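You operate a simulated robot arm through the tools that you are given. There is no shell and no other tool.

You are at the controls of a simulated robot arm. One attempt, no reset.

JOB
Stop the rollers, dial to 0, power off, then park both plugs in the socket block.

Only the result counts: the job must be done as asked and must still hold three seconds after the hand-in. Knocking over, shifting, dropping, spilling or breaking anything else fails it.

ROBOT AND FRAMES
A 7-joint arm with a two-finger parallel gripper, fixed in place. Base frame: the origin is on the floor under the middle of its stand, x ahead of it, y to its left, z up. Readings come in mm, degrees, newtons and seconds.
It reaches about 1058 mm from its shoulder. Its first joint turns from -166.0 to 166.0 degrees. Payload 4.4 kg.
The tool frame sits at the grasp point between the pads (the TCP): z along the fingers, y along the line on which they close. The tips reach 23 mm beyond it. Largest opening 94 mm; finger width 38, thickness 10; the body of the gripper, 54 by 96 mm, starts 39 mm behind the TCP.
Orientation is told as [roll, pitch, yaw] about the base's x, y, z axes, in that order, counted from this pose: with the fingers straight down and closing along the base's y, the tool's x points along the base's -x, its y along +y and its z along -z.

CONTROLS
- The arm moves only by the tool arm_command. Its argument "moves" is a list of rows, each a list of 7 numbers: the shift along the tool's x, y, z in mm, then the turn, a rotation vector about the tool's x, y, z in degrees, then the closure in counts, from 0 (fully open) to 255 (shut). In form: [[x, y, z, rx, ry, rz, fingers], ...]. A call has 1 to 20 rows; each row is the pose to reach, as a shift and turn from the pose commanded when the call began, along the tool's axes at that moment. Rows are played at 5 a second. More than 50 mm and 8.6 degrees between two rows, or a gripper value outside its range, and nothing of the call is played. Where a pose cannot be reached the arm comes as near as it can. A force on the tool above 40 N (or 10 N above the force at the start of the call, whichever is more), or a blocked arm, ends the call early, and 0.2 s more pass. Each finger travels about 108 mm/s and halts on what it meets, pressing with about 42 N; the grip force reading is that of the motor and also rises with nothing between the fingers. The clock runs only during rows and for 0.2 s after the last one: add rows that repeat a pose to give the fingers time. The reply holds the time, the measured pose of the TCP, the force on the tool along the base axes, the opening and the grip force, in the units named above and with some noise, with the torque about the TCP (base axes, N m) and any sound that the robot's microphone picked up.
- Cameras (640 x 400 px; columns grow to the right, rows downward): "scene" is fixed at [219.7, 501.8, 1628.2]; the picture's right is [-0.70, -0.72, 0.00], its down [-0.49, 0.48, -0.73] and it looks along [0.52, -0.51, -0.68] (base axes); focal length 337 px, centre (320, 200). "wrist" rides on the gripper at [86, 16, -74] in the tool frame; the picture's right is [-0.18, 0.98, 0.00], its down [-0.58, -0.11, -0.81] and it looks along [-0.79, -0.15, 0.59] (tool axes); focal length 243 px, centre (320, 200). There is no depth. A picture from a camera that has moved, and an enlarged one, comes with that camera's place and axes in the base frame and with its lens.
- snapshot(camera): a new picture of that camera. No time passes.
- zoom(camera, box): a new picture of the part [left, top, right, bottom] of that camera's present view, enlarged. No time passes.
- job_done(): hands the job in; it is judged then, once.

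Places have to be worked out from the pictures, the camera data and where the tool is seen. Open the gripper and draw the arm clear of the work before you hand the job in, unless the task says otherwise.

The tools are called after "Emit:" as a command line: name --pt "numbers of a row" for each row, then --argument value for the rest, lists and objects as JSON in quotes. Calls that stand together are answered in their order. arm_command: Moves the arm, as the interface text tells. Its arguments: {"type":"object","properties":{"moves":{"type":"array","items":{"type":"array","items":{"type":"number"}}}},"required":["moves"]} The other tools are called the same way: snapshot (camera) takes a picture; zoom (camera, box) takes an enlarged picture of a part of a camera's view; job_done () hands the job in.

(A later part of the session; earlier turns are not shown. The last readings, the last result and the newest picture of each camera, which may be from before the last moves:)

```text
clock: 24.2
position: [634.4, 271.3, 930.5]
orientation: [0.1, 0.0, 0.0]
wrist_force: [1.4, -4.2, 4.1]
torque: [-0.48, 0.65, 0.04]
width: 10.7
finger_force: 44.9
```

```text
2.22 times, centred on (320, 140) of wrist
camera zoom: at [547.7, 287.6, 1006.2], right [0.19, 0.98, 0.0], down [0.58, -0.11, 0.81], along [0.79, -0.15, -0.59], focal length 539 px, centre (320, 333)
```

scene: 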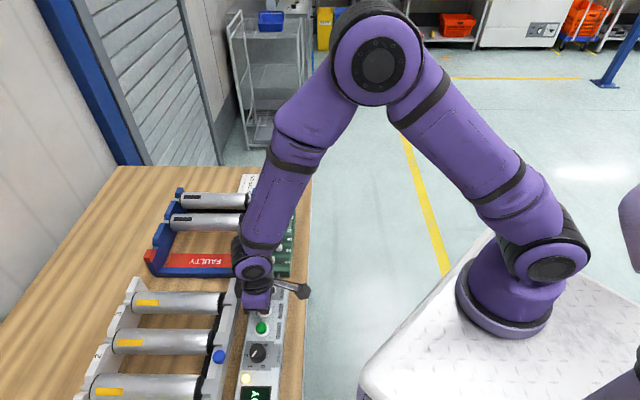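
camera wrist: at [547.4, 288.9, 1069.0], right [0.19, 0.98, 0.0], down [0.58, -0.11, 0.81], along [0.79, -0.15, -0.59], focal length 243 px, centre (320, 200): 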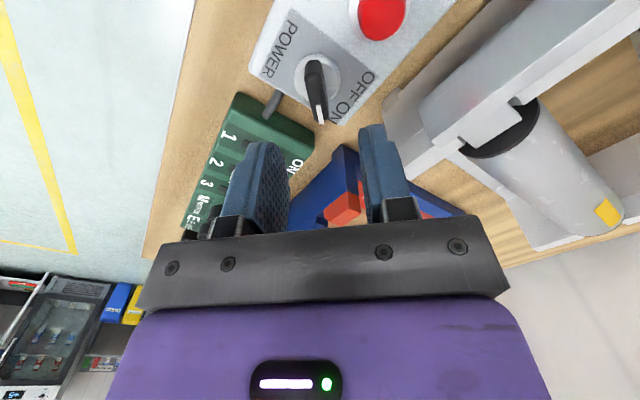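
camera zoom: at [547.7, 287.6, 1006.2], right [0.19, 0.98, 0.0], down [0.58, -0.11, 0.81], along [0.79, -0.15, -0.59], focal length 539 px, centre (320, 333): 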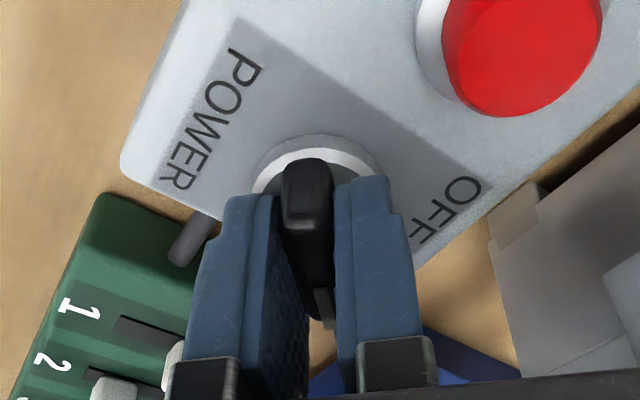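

Now it's gripping the bar itself (10.7 mm). I'll turn 45° counter‑clockwise about the pivot first, then check.

Emit:
arm_command --pt "0.0 0.15 0 0 0 -5 255" --pt "0.1 0.3 0 0 0 -10 255" --pt "0.15 0.5 0 0 0 -15 255" --pt "0.2 0.65 0 0 0 -20 255" --pt "0.3 0.8 0 0 0 -25 255" --pt "0.4 0.95 0 0 0 -30 255" --pt "0.55 1.1 0 0 0 -35 255" --pt "0.65 1.2 0 0 0 -40 255" --pt "0.77 1.26 0 0 0 -45 255" --pt "0.77 1.26 0 0 0 -45 255"

Emit:
snapshot --camera "wrist"

Emit:
zoom --camera "scene" --box '[200, 270, 320, 400]'

```text
clock: 26.4
position: [632.7, 272.2, 933.2]
orientation: [0.2, -0.2, 45.0]
wrist_force: [11.2, -13.0, 5.0]
torque: [-1.32, 0.76, 0.03]
width: 11.0
finger_force: 44.9
```

```text
taken
camera wrist: at [560.8, 223.2, 1006.0], right [-0.56, 0.83, 0.0], down [0.49, 0.33, 0.81], along [0.67, 0.46, -0.59], focal length 243 px, centre (320, 200)
```

wrist: 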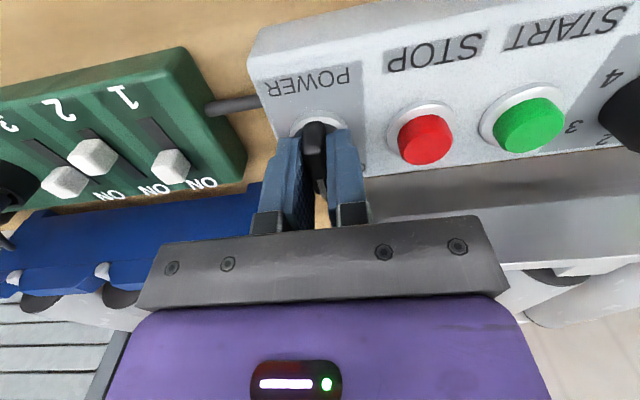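

```text
3.08 times, centred on (260, 335) of scene
camera zoom: at [219.7, 501.8, 1628.2], right [-0.7, -0.72, 0.0], down [-0.49, 0.48, -0.73], along [0.52, -0.51, -0.68], focal length 1038 px, centre (505, -215)
```

zoom: 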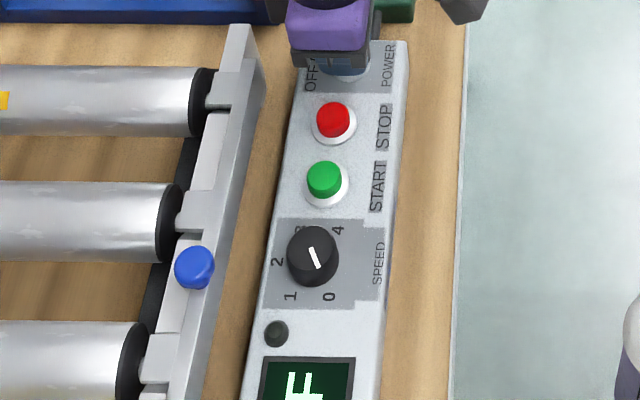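

The lamp went dark and the display now ends in "F" (OFF). I'll keep turning toward the 90° position, easing 1.5 mm along −y to relieve the side force, and stop if it resists.

Emit:
arm_command --pt "0 -1 0 0 0 -5 255" --pt "0 -1.5 0 0 0 -10 255" --pt "0 -1.5 0 0 0 -15 255" --pt "0 -1.5 0 0 0 -20 255" --pt "0 -1.5 0 0 0 -25 255" --pt "0 -1.5 0 0 0 -25 255"

Emit:
zoom --camera "wrist" --box '[200, 50, 440, 230]'

Emit:
zoom --camera "scene" --box '[200, 270, 320, 400]'

```text
clock: 27.8
position: [631.3, 272.3, 931.7]
orientation: [0.0, -0.1, 70.1]
wrist_force: [-11.3, 4.1, 18.0]
torque: [-0.12, 0.24, 0.0]
width: 10.9
finger_force: 44.7
```

```text
2.22 times, centred on (320, 140) of wrist
camera zoom: at [587.9, 197.5, 1005.9], right [-0.86, 0.51, 0.0], down [0.3, 0.51, 0.81], along [0.41, 0.7, -0.59], focal length 539 px, centre (320, 333)
```

zoom: 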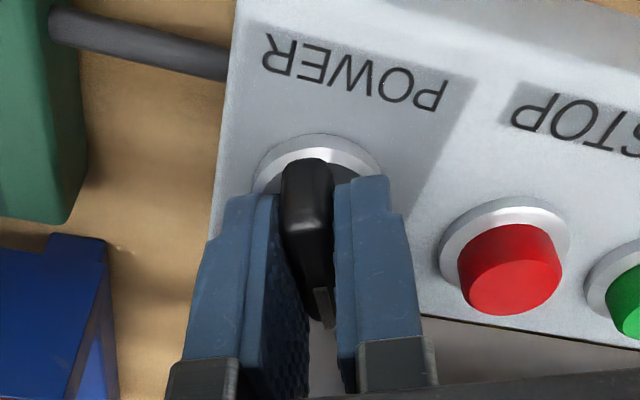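

```text
3.08 times, centred on (260, 335) of scene
camera zoom: at [219.7, 501.8, 1628.2], right [-0.7, -0.72, 0.0], down [-0.49, 0.48, -0.73], along [0.52, -0.51, -0.68], focal length 1038 px, centre (505, -215)
```

zoom: 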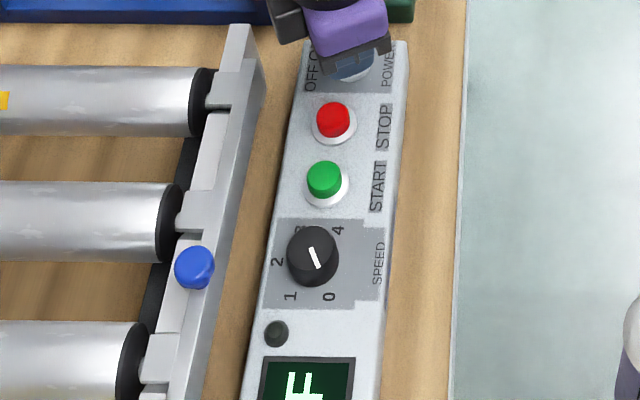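

Still moving freely at 70°. I'll continue the last 20° toward the symmetric OFF position, easing the offsets slightly.

Emit:
arm_command --pt "0 1 -1 0 0 -4 255" --pt "0 1 -1 0 0 -8 255" --pt "0 1 -1 0 0 -12 255" --pt "0 1 -1 0 0 -16 255" --pt "0 1 -1 0 0 -20 255" --pt "0 1 -1 0 0 -20 255"

Emit:
zoom --camera "wrist" --box '[200, 50, 440, 230]'

```text
clock: 29.2
position: [632.0, 272.7, 932.0]
orientation: [0.0, -0.1, 90.0]
wrist_force: [-16.5, 10.6, -19.4]
torque: [1.19, -0.03, -0.09]
width: 11.1
finger_force: 44.8
```

```text
2.22 times, centred on (320, 140) of wrist
camera zoom: at [615.9, 187.2, 1006.2], right [-0.98, 0.18, 0.0], down [0.11, 0.58, 0.81], along [0.15, 0.79, -0.59], focal length 539 px, centre (320, 333)
```

zoom: 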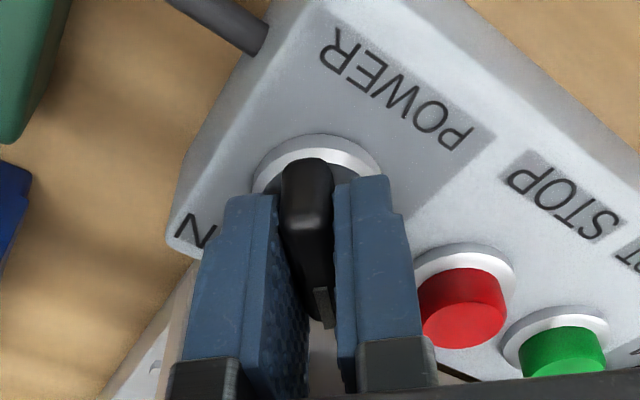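

The handle is at 90° now. I'll release, lift, and check the final pointer position.

Emit:
arm_command --pt "0 0 0 0 0 0 200" --pt "0 0 0 0 0 0 146" --pt "0 0 0 0 0 0 146" --pt "0 0 -20 0 0 0 146" --pt "0 0 -50 0 0 0 146" --pt "0 0 -90 0 0 0 146" --pt "0 0 -90 0 0 0 146"

Emit:
snapshot --camera "wrist"

Emit:
zoom --camera "wrist" --box '[260, 20, 380, 130]'

Emit:
zoom --camera "scene" --box '[220, 270, 320, 400]'

```text
clock: 30.8
position: [632.7, 273.4, 1024.3]
orientation: [0.0, -0.3, 89.9]
wrist_force: [0.0, 0.7, -0.4]
torque: [0.01, 0.04, 0.03]
width: 40.2
finger_force: 0.1
```

```text
taken
camera wrist: at [616.1, 187.8, 1098.1], right [-0.98, 0.18, 0.0], down [0.11, 0.58, 0.81], along [0.15, 0.79, -0.59], focal length 243 px, centre (320, 200)
```

wrist: 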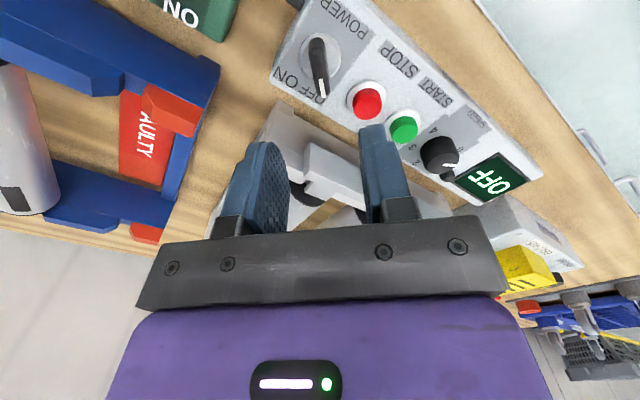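

```text
3.64 times, centred on (320, 75) of wrist
camera zoom: at [616.1, 187.8, 1098.1], right [-0.98, 0.18, 0.0], down [0.11, 0.58, 0.81], along [0.15, 0.79, -0.59], focal length 882 px, centre (320, 654)
```

zoom: 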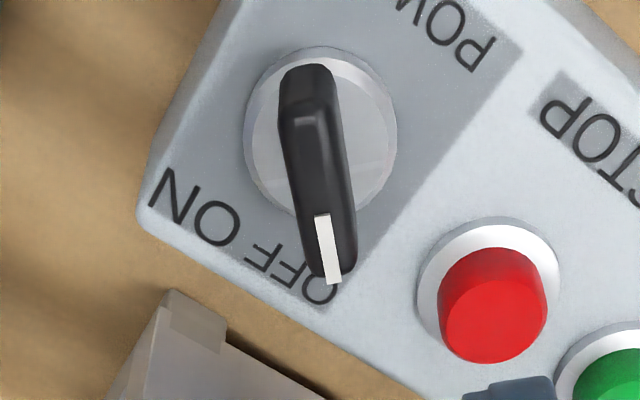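

```text
3.08 times, centred on (270, 335) of scene
camera zoom: at [219.7, 501.8, 1628.2], right [-0.7, -0.72, 0.0], down [-0.49, 0.48, -0.73], along [0.52, -0.51, -0.68], focal length 1038 px, centre (474, -215)
```

zoom: 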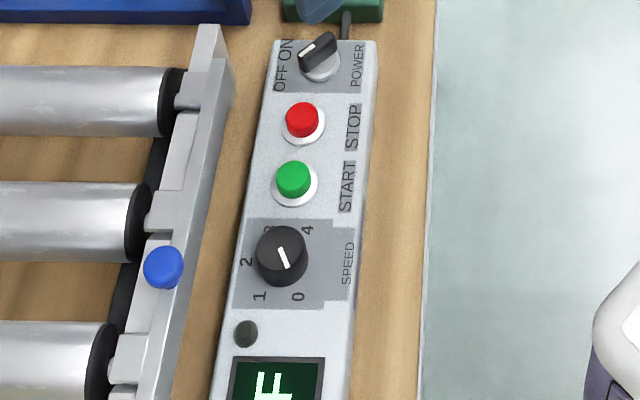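

Display reads OFF and the handle points at OFF, the mirror of where ON was. The first three steps are done, so I'll move to view the plugs and socket block with yaw 0.

Emit:
arm_command --pt "16 -5 -14 0 0 7 100" --pt "33 -10 -28 0 0 14 60" --pt "49 -15 -42 0 0 21 0" --pt "66 -21 -56 0 0 28 0" --pt "82 -26 -56 0 0 35 0" --pt "98 -31 -56 0 0 42 0" --pt "115 -36 -56 0 0 49 0" --pt "131 -41 -56 0 0 56 0" --pt "148 -46 -56 0 0 63 0" --pt "164 -52 -56 0 0 70 0" --pt "181 -57 -56 0 0 77 0" --pt "197 -62 -56 0 0 84 0" --pt "213 -67 -56 0 0 90 0" --pt "213 -67 -56 0 0 90 0"

Emit:
snapshot --camera "wrist"

Emit:
snapshot --camera "scene"

```text
clock: 33.8
position: [697.8, 59.9, 1079.3]
orientation: [0.2, -0.1, -0.2]
wrist_force: [0.8, 0.0, -0.3]
torque: [0.0, 0.0, -0.04]
width: 94.0
finger_force: 0.1
```

```text
taken
camera wrist: at [612.5, 76.8, 1153.6], right [0.19, 0.98, 0.0], down [0.58, -0.11, 0.81], along [0.79, -0.15, -0.59], focal length 243 px, centre (320, 200)
```

wrist: 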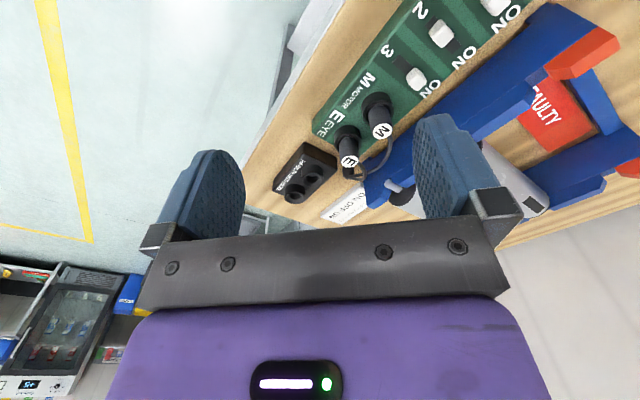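

```text
taken
```

scene: 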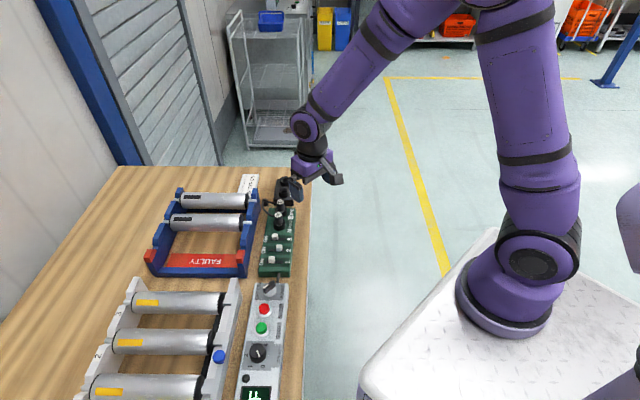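

I'll zoom into the plugs, sockets and their cables.

Emit:
zoom --camera "wrist" --box '[240, 60, 440, 220]'

Emit:
zoom --camera "wrist" --box '[320, 80, 420, 160]'

Emit:
zoom --camera "wrist" --box '[260, 130, 360, 210]'

Emit:
zoom --camera "scene" --box '[230, 170, 310, 240]'

```text
2.50 times, centred on (340, 140) of wrist
camera zoom: at [612.5, 76.8, 1153.6], right [0.19, 0.98, 0.0], down [0.58, -0.11, 0.81], along [0.79, -0.15, -0.59], focal length 606 px, centre (270, 350)
```

zoom: 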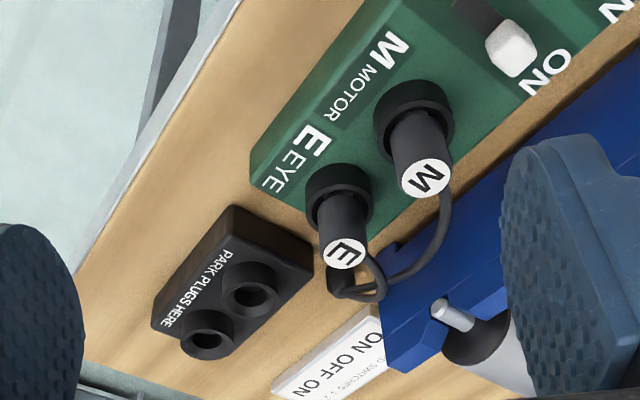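

```text
5.00 times, centred on (370, 120) of wrist
camera zoom: at [612.5, 76.8, 1153.6], right [0.19, 0.98, 0.0], down [0.58, -0.11, 0.81], along [0.79, -0.15, -0.59], focal length 1213 px, centre (70, 600)
```

zoom: 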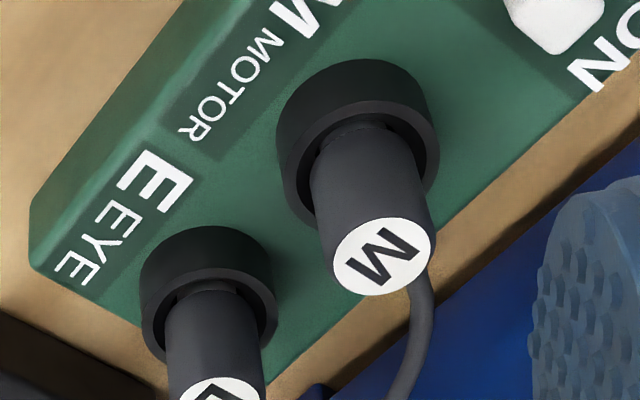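

```text
5.00 times, centred on (310, 170) of wrist
camera zoom: at [612.5, 76.8, 1153.6], right [0.19, 0.98, 0.0], down [0.58, -0.11, 0.81], along [0.79, -0.15, -0.59], focal length 1213 px, centre (370, 350)
```

zoom: 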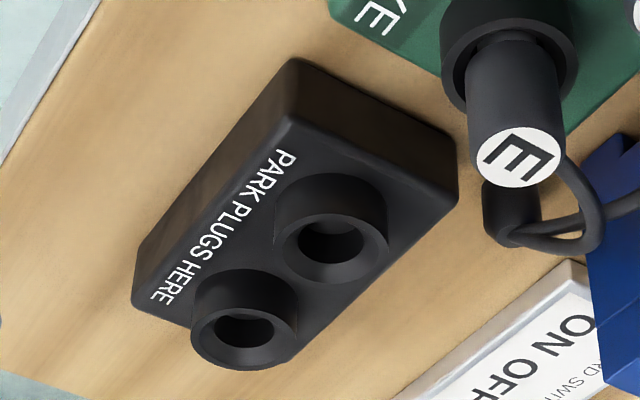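

```text
5.71 times, centred on (270, 205) of scene
camera zoom: at [219.7, 501.8, 1628.2], right [-0.7, -0.72, 0.0], down [-0.49, 0.48, -0.73], along [0.52, -0.51, -0.68], focal length 1928 px, centre (606, 171)
```

zoom: 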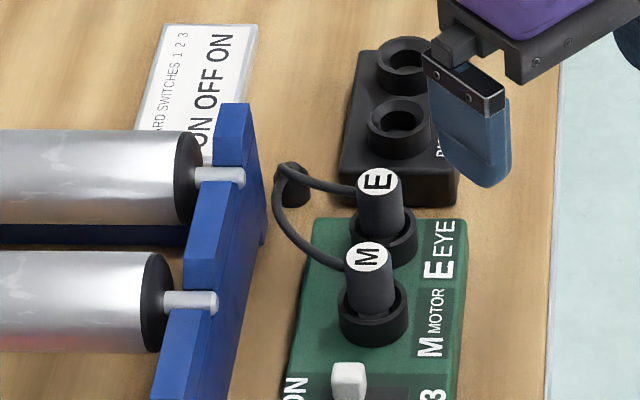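

Each plug is about 23 mm in diameter, with its cable leaving on the far (+b) side, so I'll close along the row (yaw 45) to keep the fingers off the cables. I'll hover over E first and measure both plugs and sockets precisely.

Emit:
arm_command --pt "-16.6 1.6 6 0 0 -5.6 60" --pt "-33.3 3.3 12 0 0 -11.2 120" --pt "-50 4.9 20 0 0 -16.8 150" --pt "-66.6 6.6 30 0 0 -22.4 150" --pt "-83.2 8.2 40 0 0 -28 150" --pt "-100 9.8 52 0 0 -33.7 150" --pt "-116.5 11.5 65 0 0 -39.4 150" --pt "-133.2 13.1 79.3 0 0 -45.2 150" --pt "-133.2 13.1 79.3 0 0 -45.2 150"

Emit:
snapshot --camera "wrist"

Emit:
zoom --camera "wrist" --box '[200, 20, 440, 180]'

Emit:
zoom --camera "scene" --box '[230, 140, 330, 240]'

```text
clock: 35.8
position: [832.0, 71.8, 1000.0]
orientation: [0.1, -0.2, 45.2]
wrist_force: [0.2, 0.2, 0.4]
torque: [0.0, 0.02, 0.01]
width: 38.5
finger_force: 0.0
```

```text
taken
camera wrist: at [760.3, 22.6, 1072.3], right [-0.57, 0.82, 0.0], down [0.49, 0.33, 0.81], along [0.66, 0.46, -0.59], focal length 243 px, centre (320, 200)
```

wrist: 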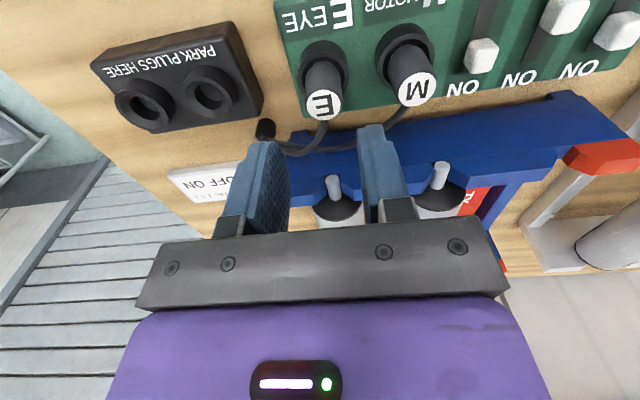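

```text
2.50 times, centred on (320, 100) of wrist
camera zoom: at [760.3, 22.6, 1072.3], right [-0.57, 0.82, 0.0], down [0.49, 0.33, 0.81], along [0.66, 0.46, -0.59], focal length 606 px, centre (320, 450)
```

zoom: 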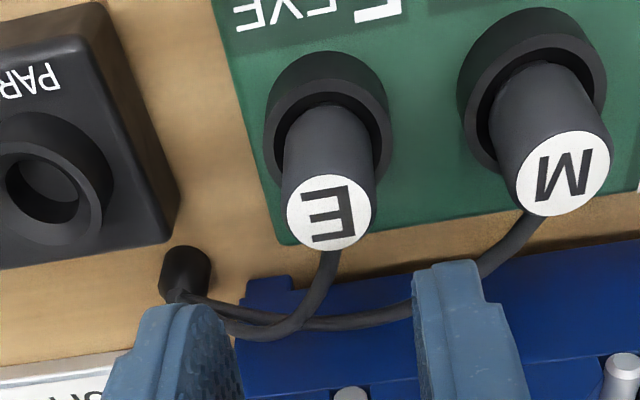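

```text
4.00 times, centred on (280, 190) of scene
camera zoom: at [219.7, 501.8, 1628.2], right [-0.7, -0.72, 0.0], down [-0.49, 0.48, -0.73], along [0.52, -0.51, -0.68], focal length 1350 px, centre (480, 240)
```

zoom: 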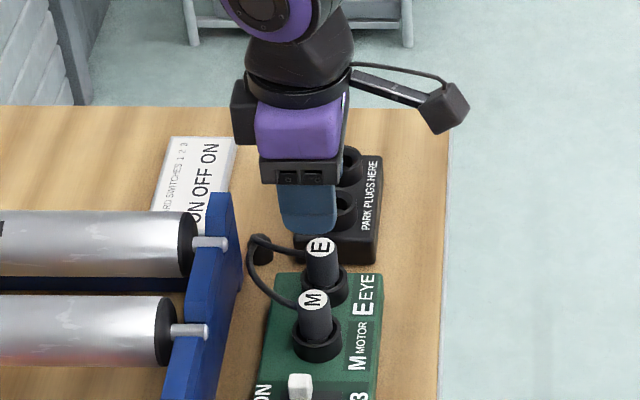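

E's top is at about (829.5,74,935) and M's at about (789.5,112.5,935). I'll zoom in on the sockets.

Emit:
zoom --camera "wrist" --box '[80, 20, 280, 150]'

Emit:
zoom --camera "scene" --box '[255, 165, 325, 215]'

```text
3.08 times, centred on (180, 85) of wrist
camera zoom: at [760.3, 22.6, 1072.3], right [-0.57, 0.82, 0.0], down [0.49, 0.33, 0.81], along [0.66, 0.46, -0.59], focal length 746 px, centre (751, 554)
```

zoom: 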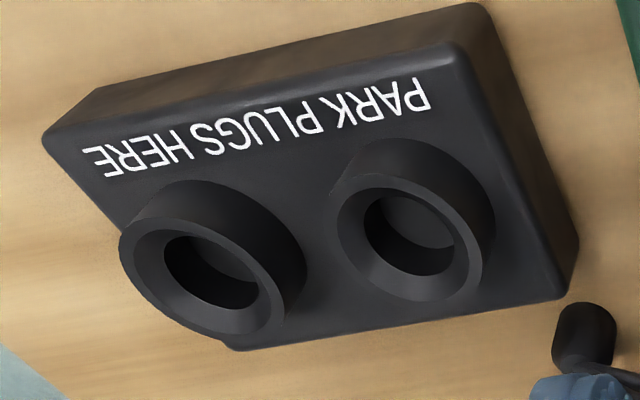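

```text
8.00 times, centred on (290, 190) of scene
camera zoom: at [219.7, 501.8, 1628.2], right [-0.7, -0.72, 0.0], down [-0.49, 0.48, -0.73], along [0.52, -0.51, -0.68], focal length 2699 px, centre (560, 280)
```

zoom: 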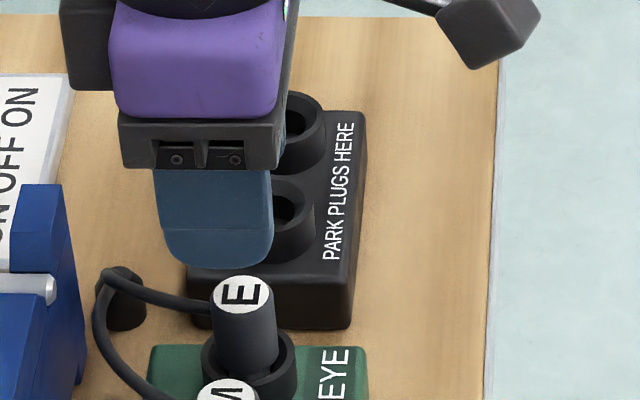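

Collar tops are near z 899, so I'll grip E with the TCP at z≈929 (tips at 906). I'll centre over (829.5,74) and lower with the 38 mm opening.

Emit:
arm_command --pt "0.2 3.3 8 0 0 0 150" --pt "0.2 3.3 24 0 0 0 150" --pt "0.2 3.3 40 0 0 0 150" --pt "0.2 3.3 52 0 0 0 150" --pt "0.2 3.3 52 0 0 0 150"

Emit:
snapshot --camera "wrist"

Emit:
zoom --camera "scene" --box '[230, 160, 330, 240]'

```text
clock: 37.0
position: [829.4, 74.0, 946.1]
orientation: [0.1, 0.0, 45.1]
wrist_force: [0.0, 1.2, 0.3]
torque: [0.01, 0.01, 0.01]
width: 38.5
finger_force: 0.0
```

```text
taken
camera wrist: at [758.1, 24.6, 1020.9], right [-0.57, 0.82, 0.0], down [0.49, 0.33, 0.81], along [0.66, 0.46, -0.59], focal length 243 px, centre (320, 200)
```

wrist: 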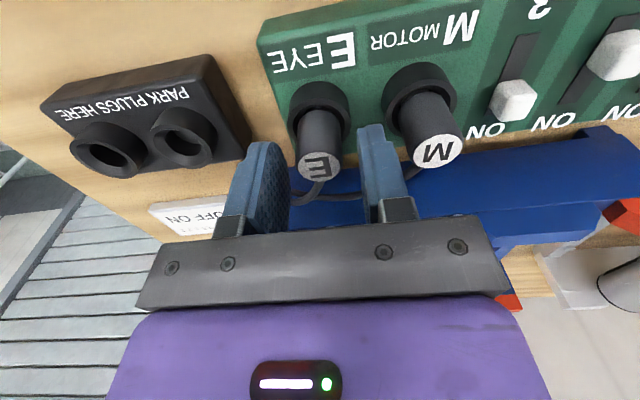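

```text
5.00 times, centred on (280, 200) of scene
camera zoom: at [219.7, 501.8, 1628.2], right [-0.7, -0.72, 0.0], down [-0.49, 0.48, -0.73], along [0.52, -0.51, -0.68], focal length 1687 px, centre (520, 200)
```

zoom: 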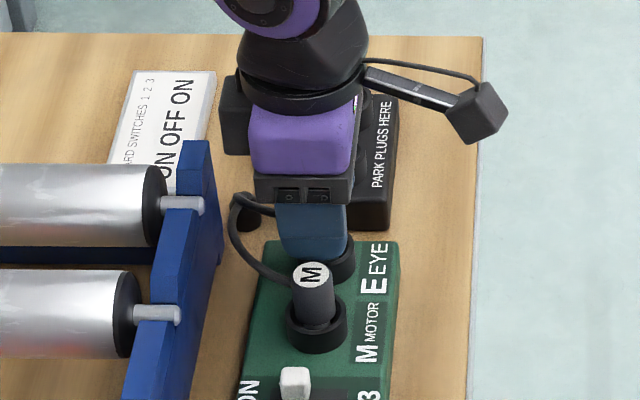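

E is centred between the pads with M well clear. I'll lower 16 mm more and close.

Emit:
arm_command --pt "0 0 8 0 0 0 150" --pt "0 0 16 0 0 0 150" --pt "0 0 16 0 0 0 180" --pt "0 0 16 0 0 0 220" --pt "0 0 16 0 0 0 255" --pt "0 0 16 0 0 0 255"

Emit:
zoom --camera "wrist" --box '[200, 60, 440, 230]'

```text
clock: 38.4
position: [830.1, 73.7, 931.1]
orientation: [0.1, -0.1, 45.0]
wrist_force: [-0.9, 0.4, 0.5]
torque: [-0.01, -0.02, 0.01]
width: 22.3
finger_force: 42.0
```

```text
2.35 times, centred on (320, 145) of wrist
camera zoom: at [758.1, 24.8, 1005.2], right [-0.57, 0.82, 0.0], down [0.49, 0.33, 0.81], along [0.66, 0.46, -0.59], focal length 571 px, centre (320, 329)
```

zoom: 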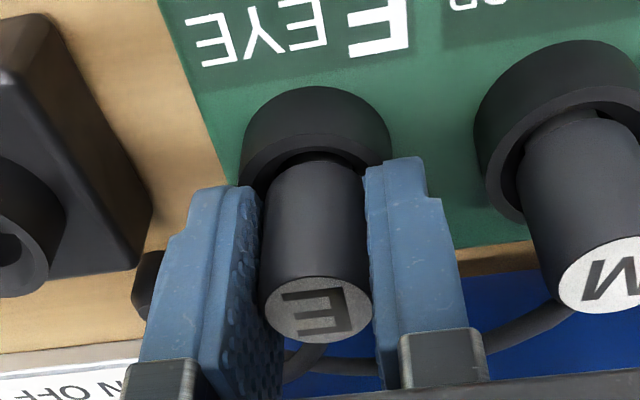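

E is gripped at 22.3 mm with almost no side force, so E's axis is at (830,73.7). Now I'll pull straight up.

Emit:
arm_command --pt "0 0 -4 0 0 0 255" --pt "0 0 -8 0 0 0 255" --pt "0 0 -14 0 0 0 255" --pt "0 0 -22 0 0 0 255" --pt "0 0 -32 0 0 0 255" --pt "0 0 -42 0 0 0 255" --pt "0 0 -52 0 0 0 255" --pt "0 0 -52 0 0 0 255"

Emit:
snapshot --camera "wrist"

Emit:
zoom --camera "scene" --box '[230, 150, 330, 230]'

```text
clock: 40.2
position: [831.4, 75.1, 984.8]
orientation: [0.0, -0.1, 45.1]
wrist_force: [0.0, -0.4, -0.4]
torque: [0.04, -0.02, 0.06]
width: 22.4
finger_force: 42.0
```

```text
taken
camera wrist: at [758.5, 25.0, 1058.6], right [-0.57, 0.82, 0.0], down [0.49, 0.33, 0.81], along [0.66, 0.46, -0.59], focal length 243 px, centre (320, 200)
```

wrist: 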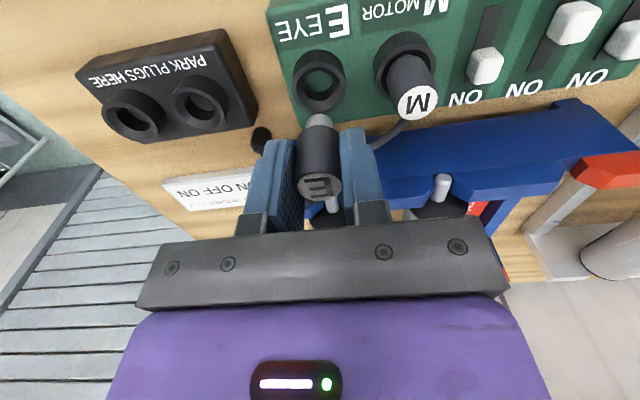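

```text
5.00 times, centred on (280, 190) of scene
camera zoom: at [219.7, 501.8, 1628.2], right [-0.7, -0.72, 0.0], down [-0.49, 0.48, -0.73], along [0.52, -0.51, -0.68], focal length 1687 px, centre (520, 250)
```

zoom: 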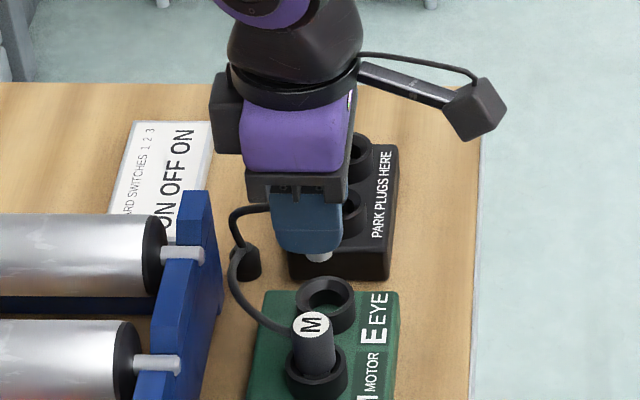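

The plug came out cleanly with no cable pull. I'll zoom in on the plug in hand and the sockets.

Emit:
zoom --camera "wrist" --box '[60, 20, 380, 230]'

Emit:
zoom --camera "wrist" --box '[270, 40, 370, 220]'

Emit:
zoom --camera "wrist" --box '[80, 50, 260, 150]'

```text
1.90 times, centred on (220, 125) of wrist
camera zoom: at [758.5, 25.0, 1058.6], right [-0.57, 0.82, 0.0], down [0.49, 0.33, 0.81], along [0.66, 0.46, -0.59], focal length 462 px, centre (510, 343)
```

zoom: 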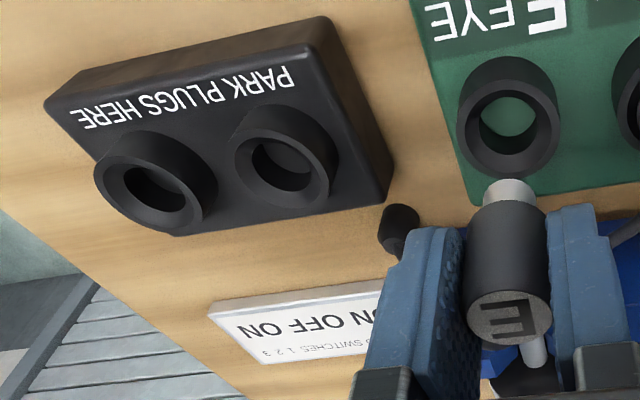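

```text
2.22 times, centred on (320, 130) of wrist
camera zoom: at [758.5, 25.0, 1058.6], right [-0.57, 0.82, 0.0], down [0.49, 0.33, 0.81], along [0.66, 0.46, -0.59], focal length 539 px, centre (320, 356)
```

zoom: 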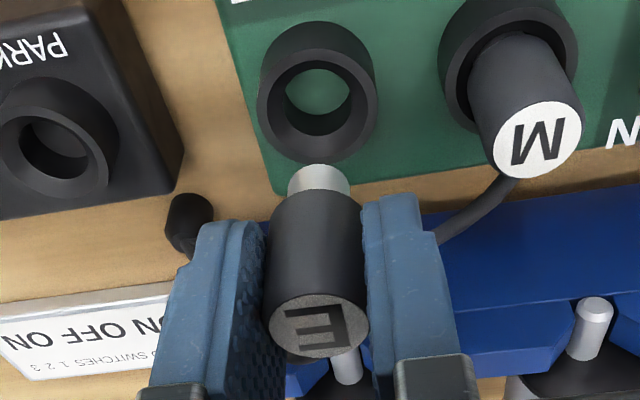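

```text
3.56 times, centred on (170, 100) of wrist
camera zoom: at [758.5, 25.0, 1058.6], right [-0.57, 0.82, 0.0], down [0.49, 0.33, 0.81], along [0.66, 0.46, -0.59], focal length 863 px, centre (853, 556)
```

zoom: 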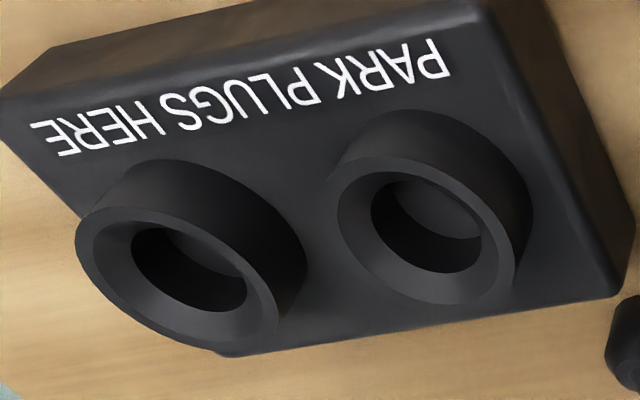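

The plug has a short narrow pin about 55 mm below the TCP, and the rims are funnel-shaped. I'll shift along the row to hover over the near socket, staying at z≈985.

Emit:
arm_command --pt "0.7 -21 0 0 0 0 255" --pt "1.5 -42 0 0 0 0 255" --pt "2.2 -63 0 0 0 0 255" --pt "2.9 -83.4 0 0 0 0 255" --pt "2.9 -83.4 0 0 0 0 255"

Emit:
snapshot --camera "wrist"

Emit:
zoom --camera "wrist" --box '[270, 40, 370, 220]'

Emit:
zoom --camera "scene" --box '[230, 150, 330, 230]'

```text
clock: 41.4
position: [887.5, 13.3, 983.8]
orientation: [0.1, -0.3, 45.1]
wrist_force: [-0.7, 0.2, -0.4]
torque: [0.03, -0.01, -0.03]
width: 22.5
finger_force: 42.1
```

```text
taken
camera wrist: at [814.9, -36.0, 1057.9], right [-0.57, 0.82, 0.0], down [0.49, 0.33, 0.81], along [0.67, 0.46, -0.59], focal length 243 px, centre (320, 200)
```

wrist: 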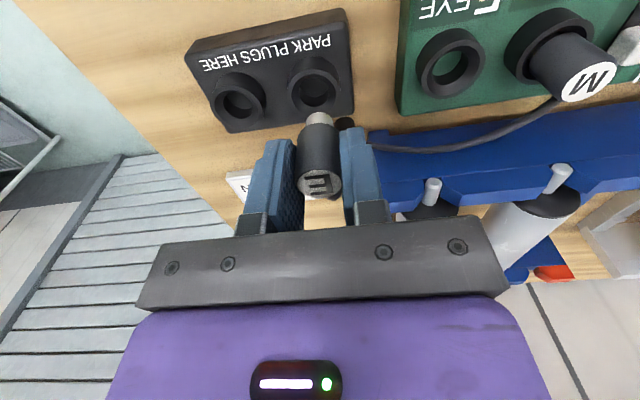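

```text
2.22 times, centred on (320, 130) of wrist
camera zoom: at [814.9, -36.0, 1057.9], right [-0.57, 0.82, 0.0], down [0.49, 0.33, 0.81], along [0.67, 0.46, -0.59], focal length 539 px, centre (320, 356)
```

zoom: 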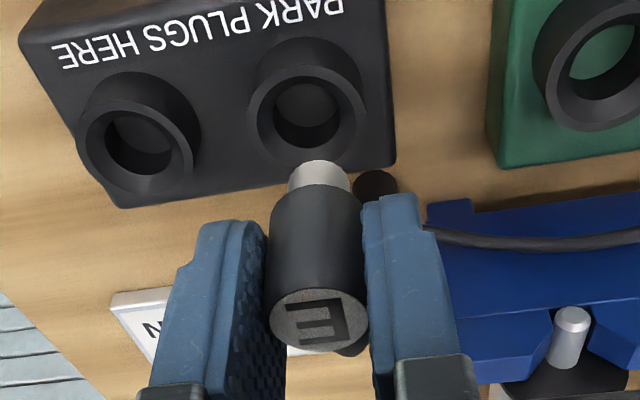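

```text
5.00 times, centred on (280, 190) of scene
camera zoom: at [219.7, 501.8, 1628.2], right [-0.7, -0.72, 0.0], down [-0.49, 0.48, -0.73], along [0.52, -0.51, -0.68], focal length 1687 px, centre (520, 250)
```

zoom: 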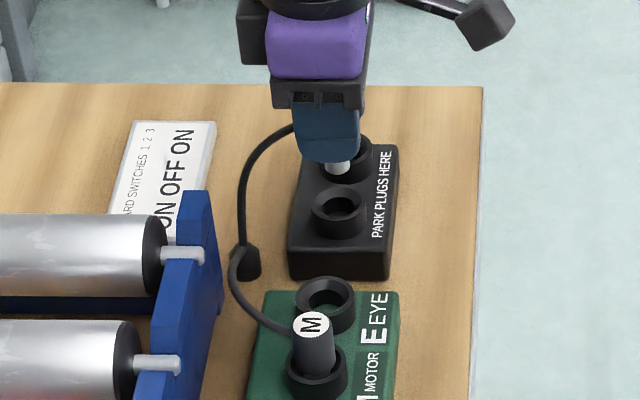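

I'm nearly over the near socket, with the ring appearing about 10 px left of where E's own socket appeared from the same relative pose. I'll zoom in for a more precise offset.

Emit:
zoom --camera "wrist" --box '[280, 50, 350, 120]'

Emit:
zoom --camera "wrist" --box '[200, 50, 280, 130]'

Emit:
zoom --camera "scene" --box '[275, 165, 315, 205]'

```text
5.71 times, centred on (315, 85) of wrist
camera zoom: at [814.9, -36.0, 1057.9], right [-0.57, 0.82, 0.0], down [0.49, 0.33, 0.81], along [0.67, 0.46, -0.59], focal length 1386 px, centre (349, 857)
```

zoom: 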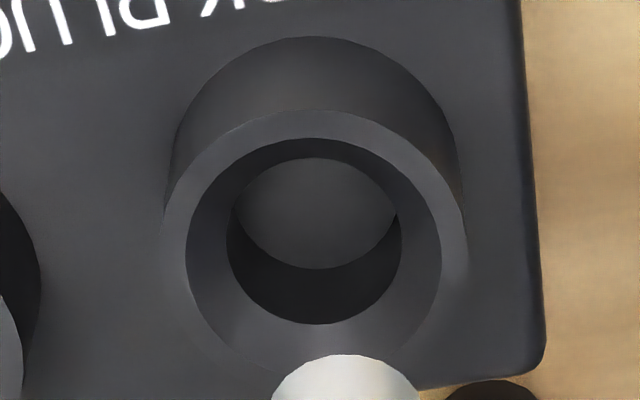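

```text
5.00 times, centred on (240, 90) of wrist
camera zoom: at [814.9, -36.0, 1057.9], right [-0.57, 0.82, 0.0], down [0.49, 0.33, 0.81], along [0.67, 0.46, -0.59], focal length 1213 px, centre (720, 750)
```

zoom: 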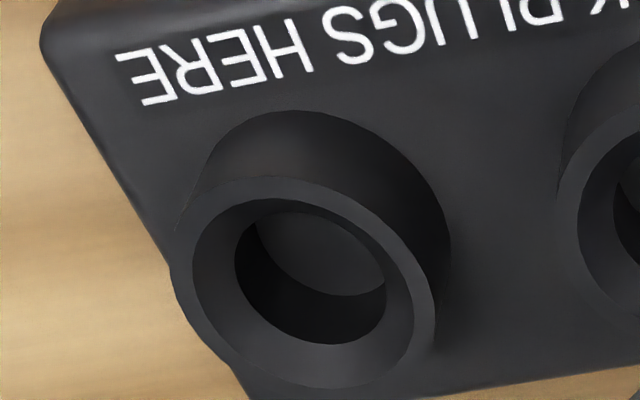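

```text
10.00 times, centred on (295, 185) of scene
camera zoom: at [219.7, 501.8, 1628.2], right [-0.7, -0.72, 0.0], down [-0.49, 0.48, -0.73], along [0.52, -0.51, -0.68], focal length 3374 px, centre (570, 350)
```

zoom: 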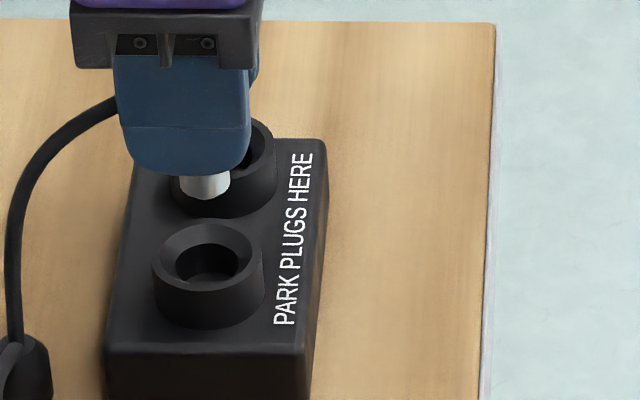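

Combining both cameras, the near socket's axis is about (889.5,10.4), with the rim at z≈902. I'll shift 3.5 mm along −y and lower so the pin is just above the funnel, then look.

Emit:
arm_command --pt "0.6 -3.5 0 0 0 0 255" --pt "0.6 -3.5 8 0 0 0 255" --pt "0.6 -3.5 18 0 0 0 255" --pt "0.6 -3.5 18 0 0 0 255"

Emit:
zoom --camera "wrist" --box '[260, 40, 380, 220]'

Emit:
zoom --camera "scene" --box '[265, 160, 315, 210]'

```text
clock: 42.4
position: [888.4, 10.8, 966.4]
orientation: [0.0, -0.2, 45.1]
wrist_force: [0.0, 0.7, -0.6]
torque: [-0.03, -0.01, 0.02]
width: 22.4
finger_force: 42.4
```

```text
2.22 times, centred on (320, 130) of wrist
camera zoom: at [816.3, -38.9, 1039.2], right [-0.57, 0.82, 0.0], down [0.49, 0.33, 0.81], along [0.67, 0.46, -0.59], focal length 539 px, centre (320, 356)
```

zoom: 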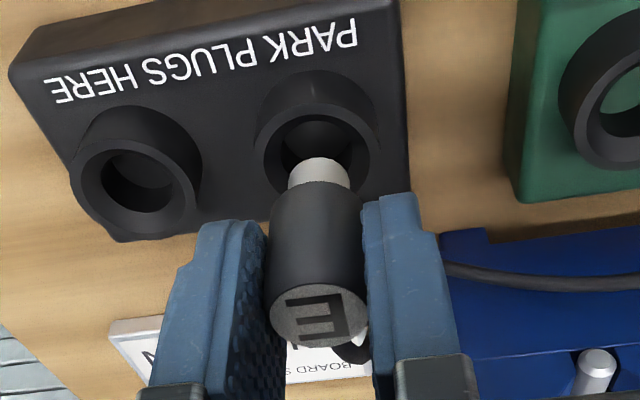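

```text
8.00 times, centred on (290, 185) of scene
camera zoom: at [219.7, 501.8, 1628.2], right [-0.7, -0.72, 0.0], down [-0.49, 0.48, -0.73], along [0.52, -0.51, -0.68], focal length 2699 px, centre (560, 320)
```

zoom: 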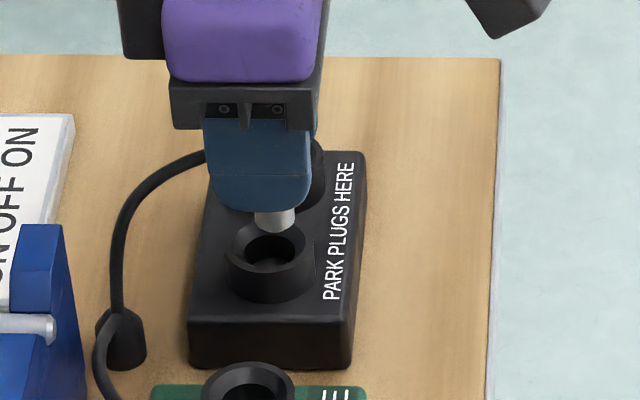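

The pin is about 1.6 mm off along tool y and maybe 2 mm along tool x. I'll take a finer scene zoom to decide.

Emit:
zoom --camera "scene" --box '[276, 172, 306, 202]'

Emit:
zoom --camera "wrist" --box '[285, 60, 355, 130]'

```text
13.33 times, centred on (291, 187) of scene
camera zoom: at [219.7, 501.8, 1628.2], right [-0.7, -0.72, 0.0], down [-0.49, 0.48, -0.73], along [0.52, -0.51, -0.68], focal length 4499 px, centre (707, 373)
```

zoom: 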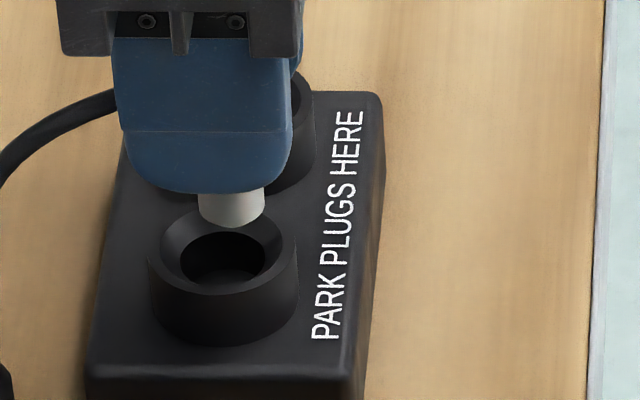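

```text
5.71 times, centred on (320, 95) of wrist
camera zoom: at [816.3, -38.9, 1039.2], right [-0.57, 0.82, 0.0], down [0.49, 0.33, 0.81], along [0.67, 0.46, -0.59], focal length 1386 px, centre (320, 800)
```

zoom: 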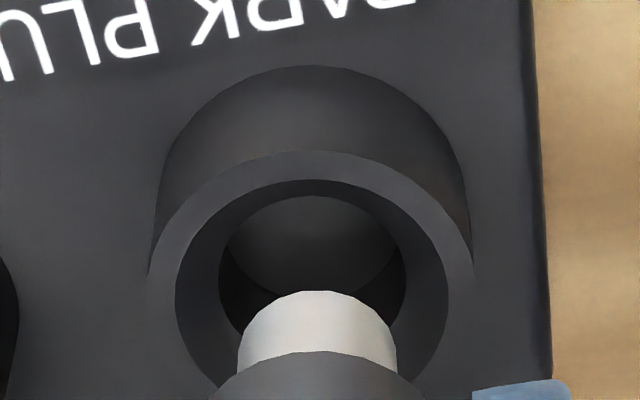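

Both views agree: the socket axis is about 2.7 mm toward −tool x and 1.3 mm toward −tool y. I'll correct and lower so the pin enters the bore, then check.

Emit:
arm_command --pt "-2.7 -1.3 0 0 0 0 255" --pt "-2.7 -1.3 4 0 0 0 255" --pt "-2.7 -1.3 8 0 0 0 255" --pt "-2.7 -1.3 12 0 0 0 255" --pt "-2.7 -1.3 12 0 0 0 255"

Emit:
zoom --camera "wrist" --box '[260, 40, 380, 220]'

Emit:
zoom --camera "scene" --box '[276, 172, 306, 202]'

```text
clock: 43.6
position: [890.7, 11.1, 952.8]
orientation: [0.1, -0.1, 45.2]
wrist_force: [0.1, 0.0, -0.9]
torque: [0.02, -0.01, 0.03]
width: 22.3
finger_force: 42.2
```

```text
2.22 times, centred on (320, 130) of wrist
camera zoom: at [819.8, -38.3, 1026.8], right [-0.57, 0.82, 0.0], down [0.49, 0.33, 0.81], along [0.66, 0.46, -0.59], focal length 539 px, centre (320, 356)
```

zoom: 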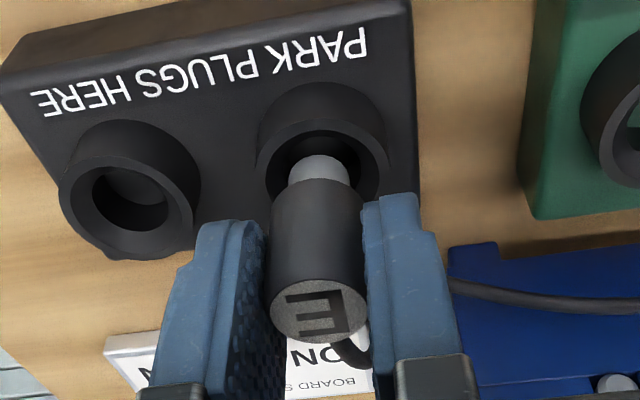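

```text
13.33 times, centred on (291, 187) of scene
camera zoom: at [219.7, 501.8, 1628.2], right [-0.7, -0.72, 0.0], down [-0.49, 0.48, -0.73], along [0.52, -0.51, -0.68], focal length 4499 px, centre (707, 373)
```

zoom: 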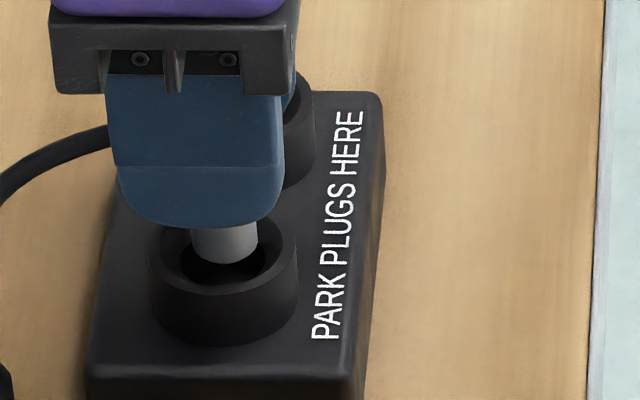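

The pin is centred in the funnel in both views. I'll continue down slowly until it seats.

Emit:
arm_command --pt "0 0 4 0 0 0 255" --pt "0 0 8 0 0 0 255" --pt "0 0 11 0 0 0 255" --pt "0 0 14 0 0 0 255" --pt "0 0 16 0 0 0 255" --pt "0 0 16 0 0 0 255"

Emit:
zoom --camera "wrist" --box '[200, 40, 380, 220]'

Emit:
zoom --camera "scene" --box '[266, 172, 306, 212]'

```text
clock: 45.0
position: [891.0, 11.9, 937.8]
orientation: [0.1, -0.2, 45.1]
wrist_force: [-1.6, -0.4, 14.4]
torque: [0.09, 0.18, 0.02]
width: 22.6
finger_force: 41.3
```

```text
2.22 times, centred on (290, 130) of wrist
camera zoom: at [820.0, -37.6, 1011.4], right [-0.57, 0.82, 0.0], down [0.48, 0.33, 0.81], along [0.67, 0.46, -0.59], focal length 539 px, centre (387, 356)
```

zoom: 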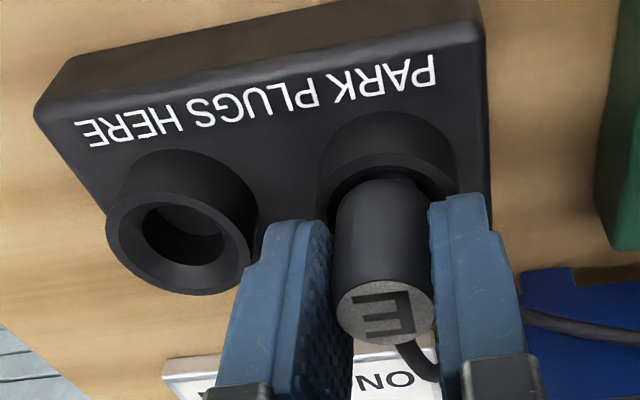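

```text
10.00 times, centred on (286, 192) of scene
camera zoom: at [219.7, 501.8, 1628.2], right [-0.7, -0.72, 0.0], down [-0.49, 0.48, -0.73], along [0.52, -0.51, -0.68], focal length 3374 px, centre (660, 280)
```

zoom: 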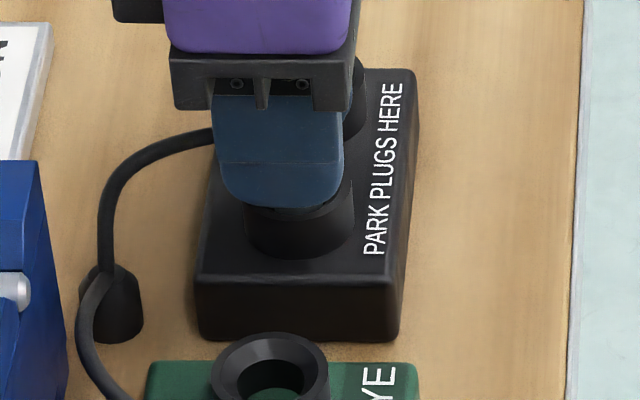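

A 14 N upward reaction shows it's touching at the seat. I'll press down in 1 mm steps to be sure it's fully home.

Emit:
arm_command --pt "0 0 1 0 0 0 255" --pt "0 0 2 0 0 0 255" --pt "0 0 3 0 0 0 255" --pt "0 0 4 0 0 0 255" --pt "0 0 4 0 0 0 255"

Emit:
zoom --camera "wrist" --box '[200, 40, 380, 220]'

```text
clock: 46.2
position: [892.5, 11.8, 933.9]
orientation: [0.0, -0.2, 45.0]
wrist_force: [2.8, 3.7, 28.3]
torque: [0.47, 0.17, -0.02]
width: 22.5
finger_force: 41.7
```

```text
2.22 times, centred on (290, 130) of wrist
camera zoom: at [819.8, -37.8, 1007.2], right [-0.57, 0.82, 0.0], down [0.48, 0.33, 0.81], along [0.67, 0.46, -0.59], focal length 539 px, centre (387, 356)
```

zoom: 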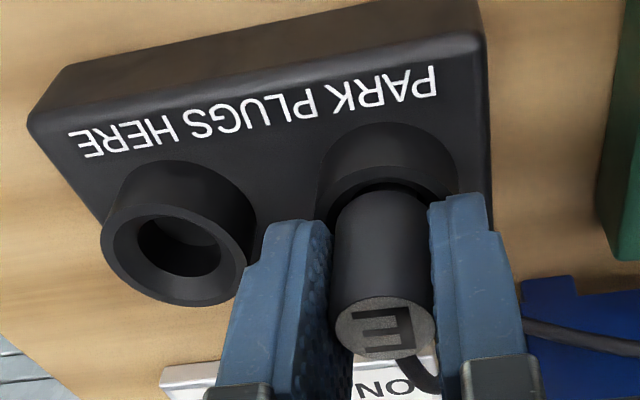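

The label slid within the grip, so the plug itself is bottomed out: its top sits about 36 mm above the rim, the same as on the board. I'll release and lift clear.

Emit:
arm_command --pt "0 0 -3 0 0 0 255" --pt "0 0 -3 0 0 0 200" --pt "0 0 -3 0 0 0 150" --pt "0 0 -3 0 0 0 150" --pt "0 0 -20 0 0 0 150" --pt "0 0 -40 0 0 0 150" --pt "0 0 -65 0 0 0 150" --pt "0 0 -65 0 0 0 150"

Emit:
snapshot --camera "wrist"

Emit:
zoom --camera "scene" --box '[230, 150, 330, 230]'

```text
clock: 48.0
position: [892.9, 10.7, 997.8]
orientation: [0.1, -0.1, 45.2]
wrist_force: [-0.1, 0.1, 0.2]
torque: [0.02, 0.01, -0.04]
width: 38.8
finger_force: 0.0
```

```text
taken
camera wrist: at [819.5, -38.0, 1071.8], right [-0.57, 0.82, 0.0], down [0.49, 0.33, 0.81], along [0.66, 0.46, -0.59], focal length 243 px, centre (320, 200)
```

wrist: 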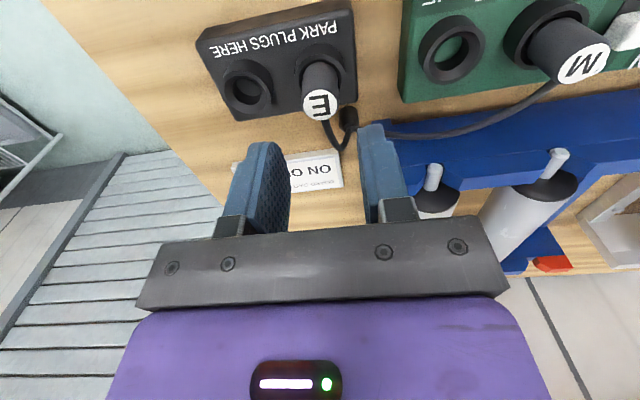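

```text
5.00 times, centred on (280, 190) of scene
camera zoom: at [219.7, 501.8, 1628.2], right [-0.7, -0.72, 0.0], down [-0.49, 0.48, -0.73], along [0.52, -0.51, -0.68], focal length 1687 px, centre (520, 250)
```

zoom: 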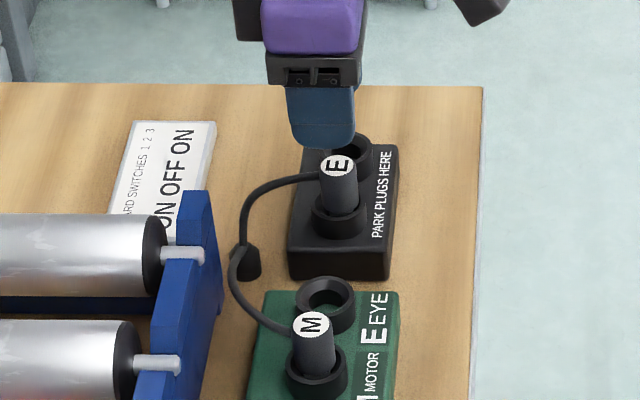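

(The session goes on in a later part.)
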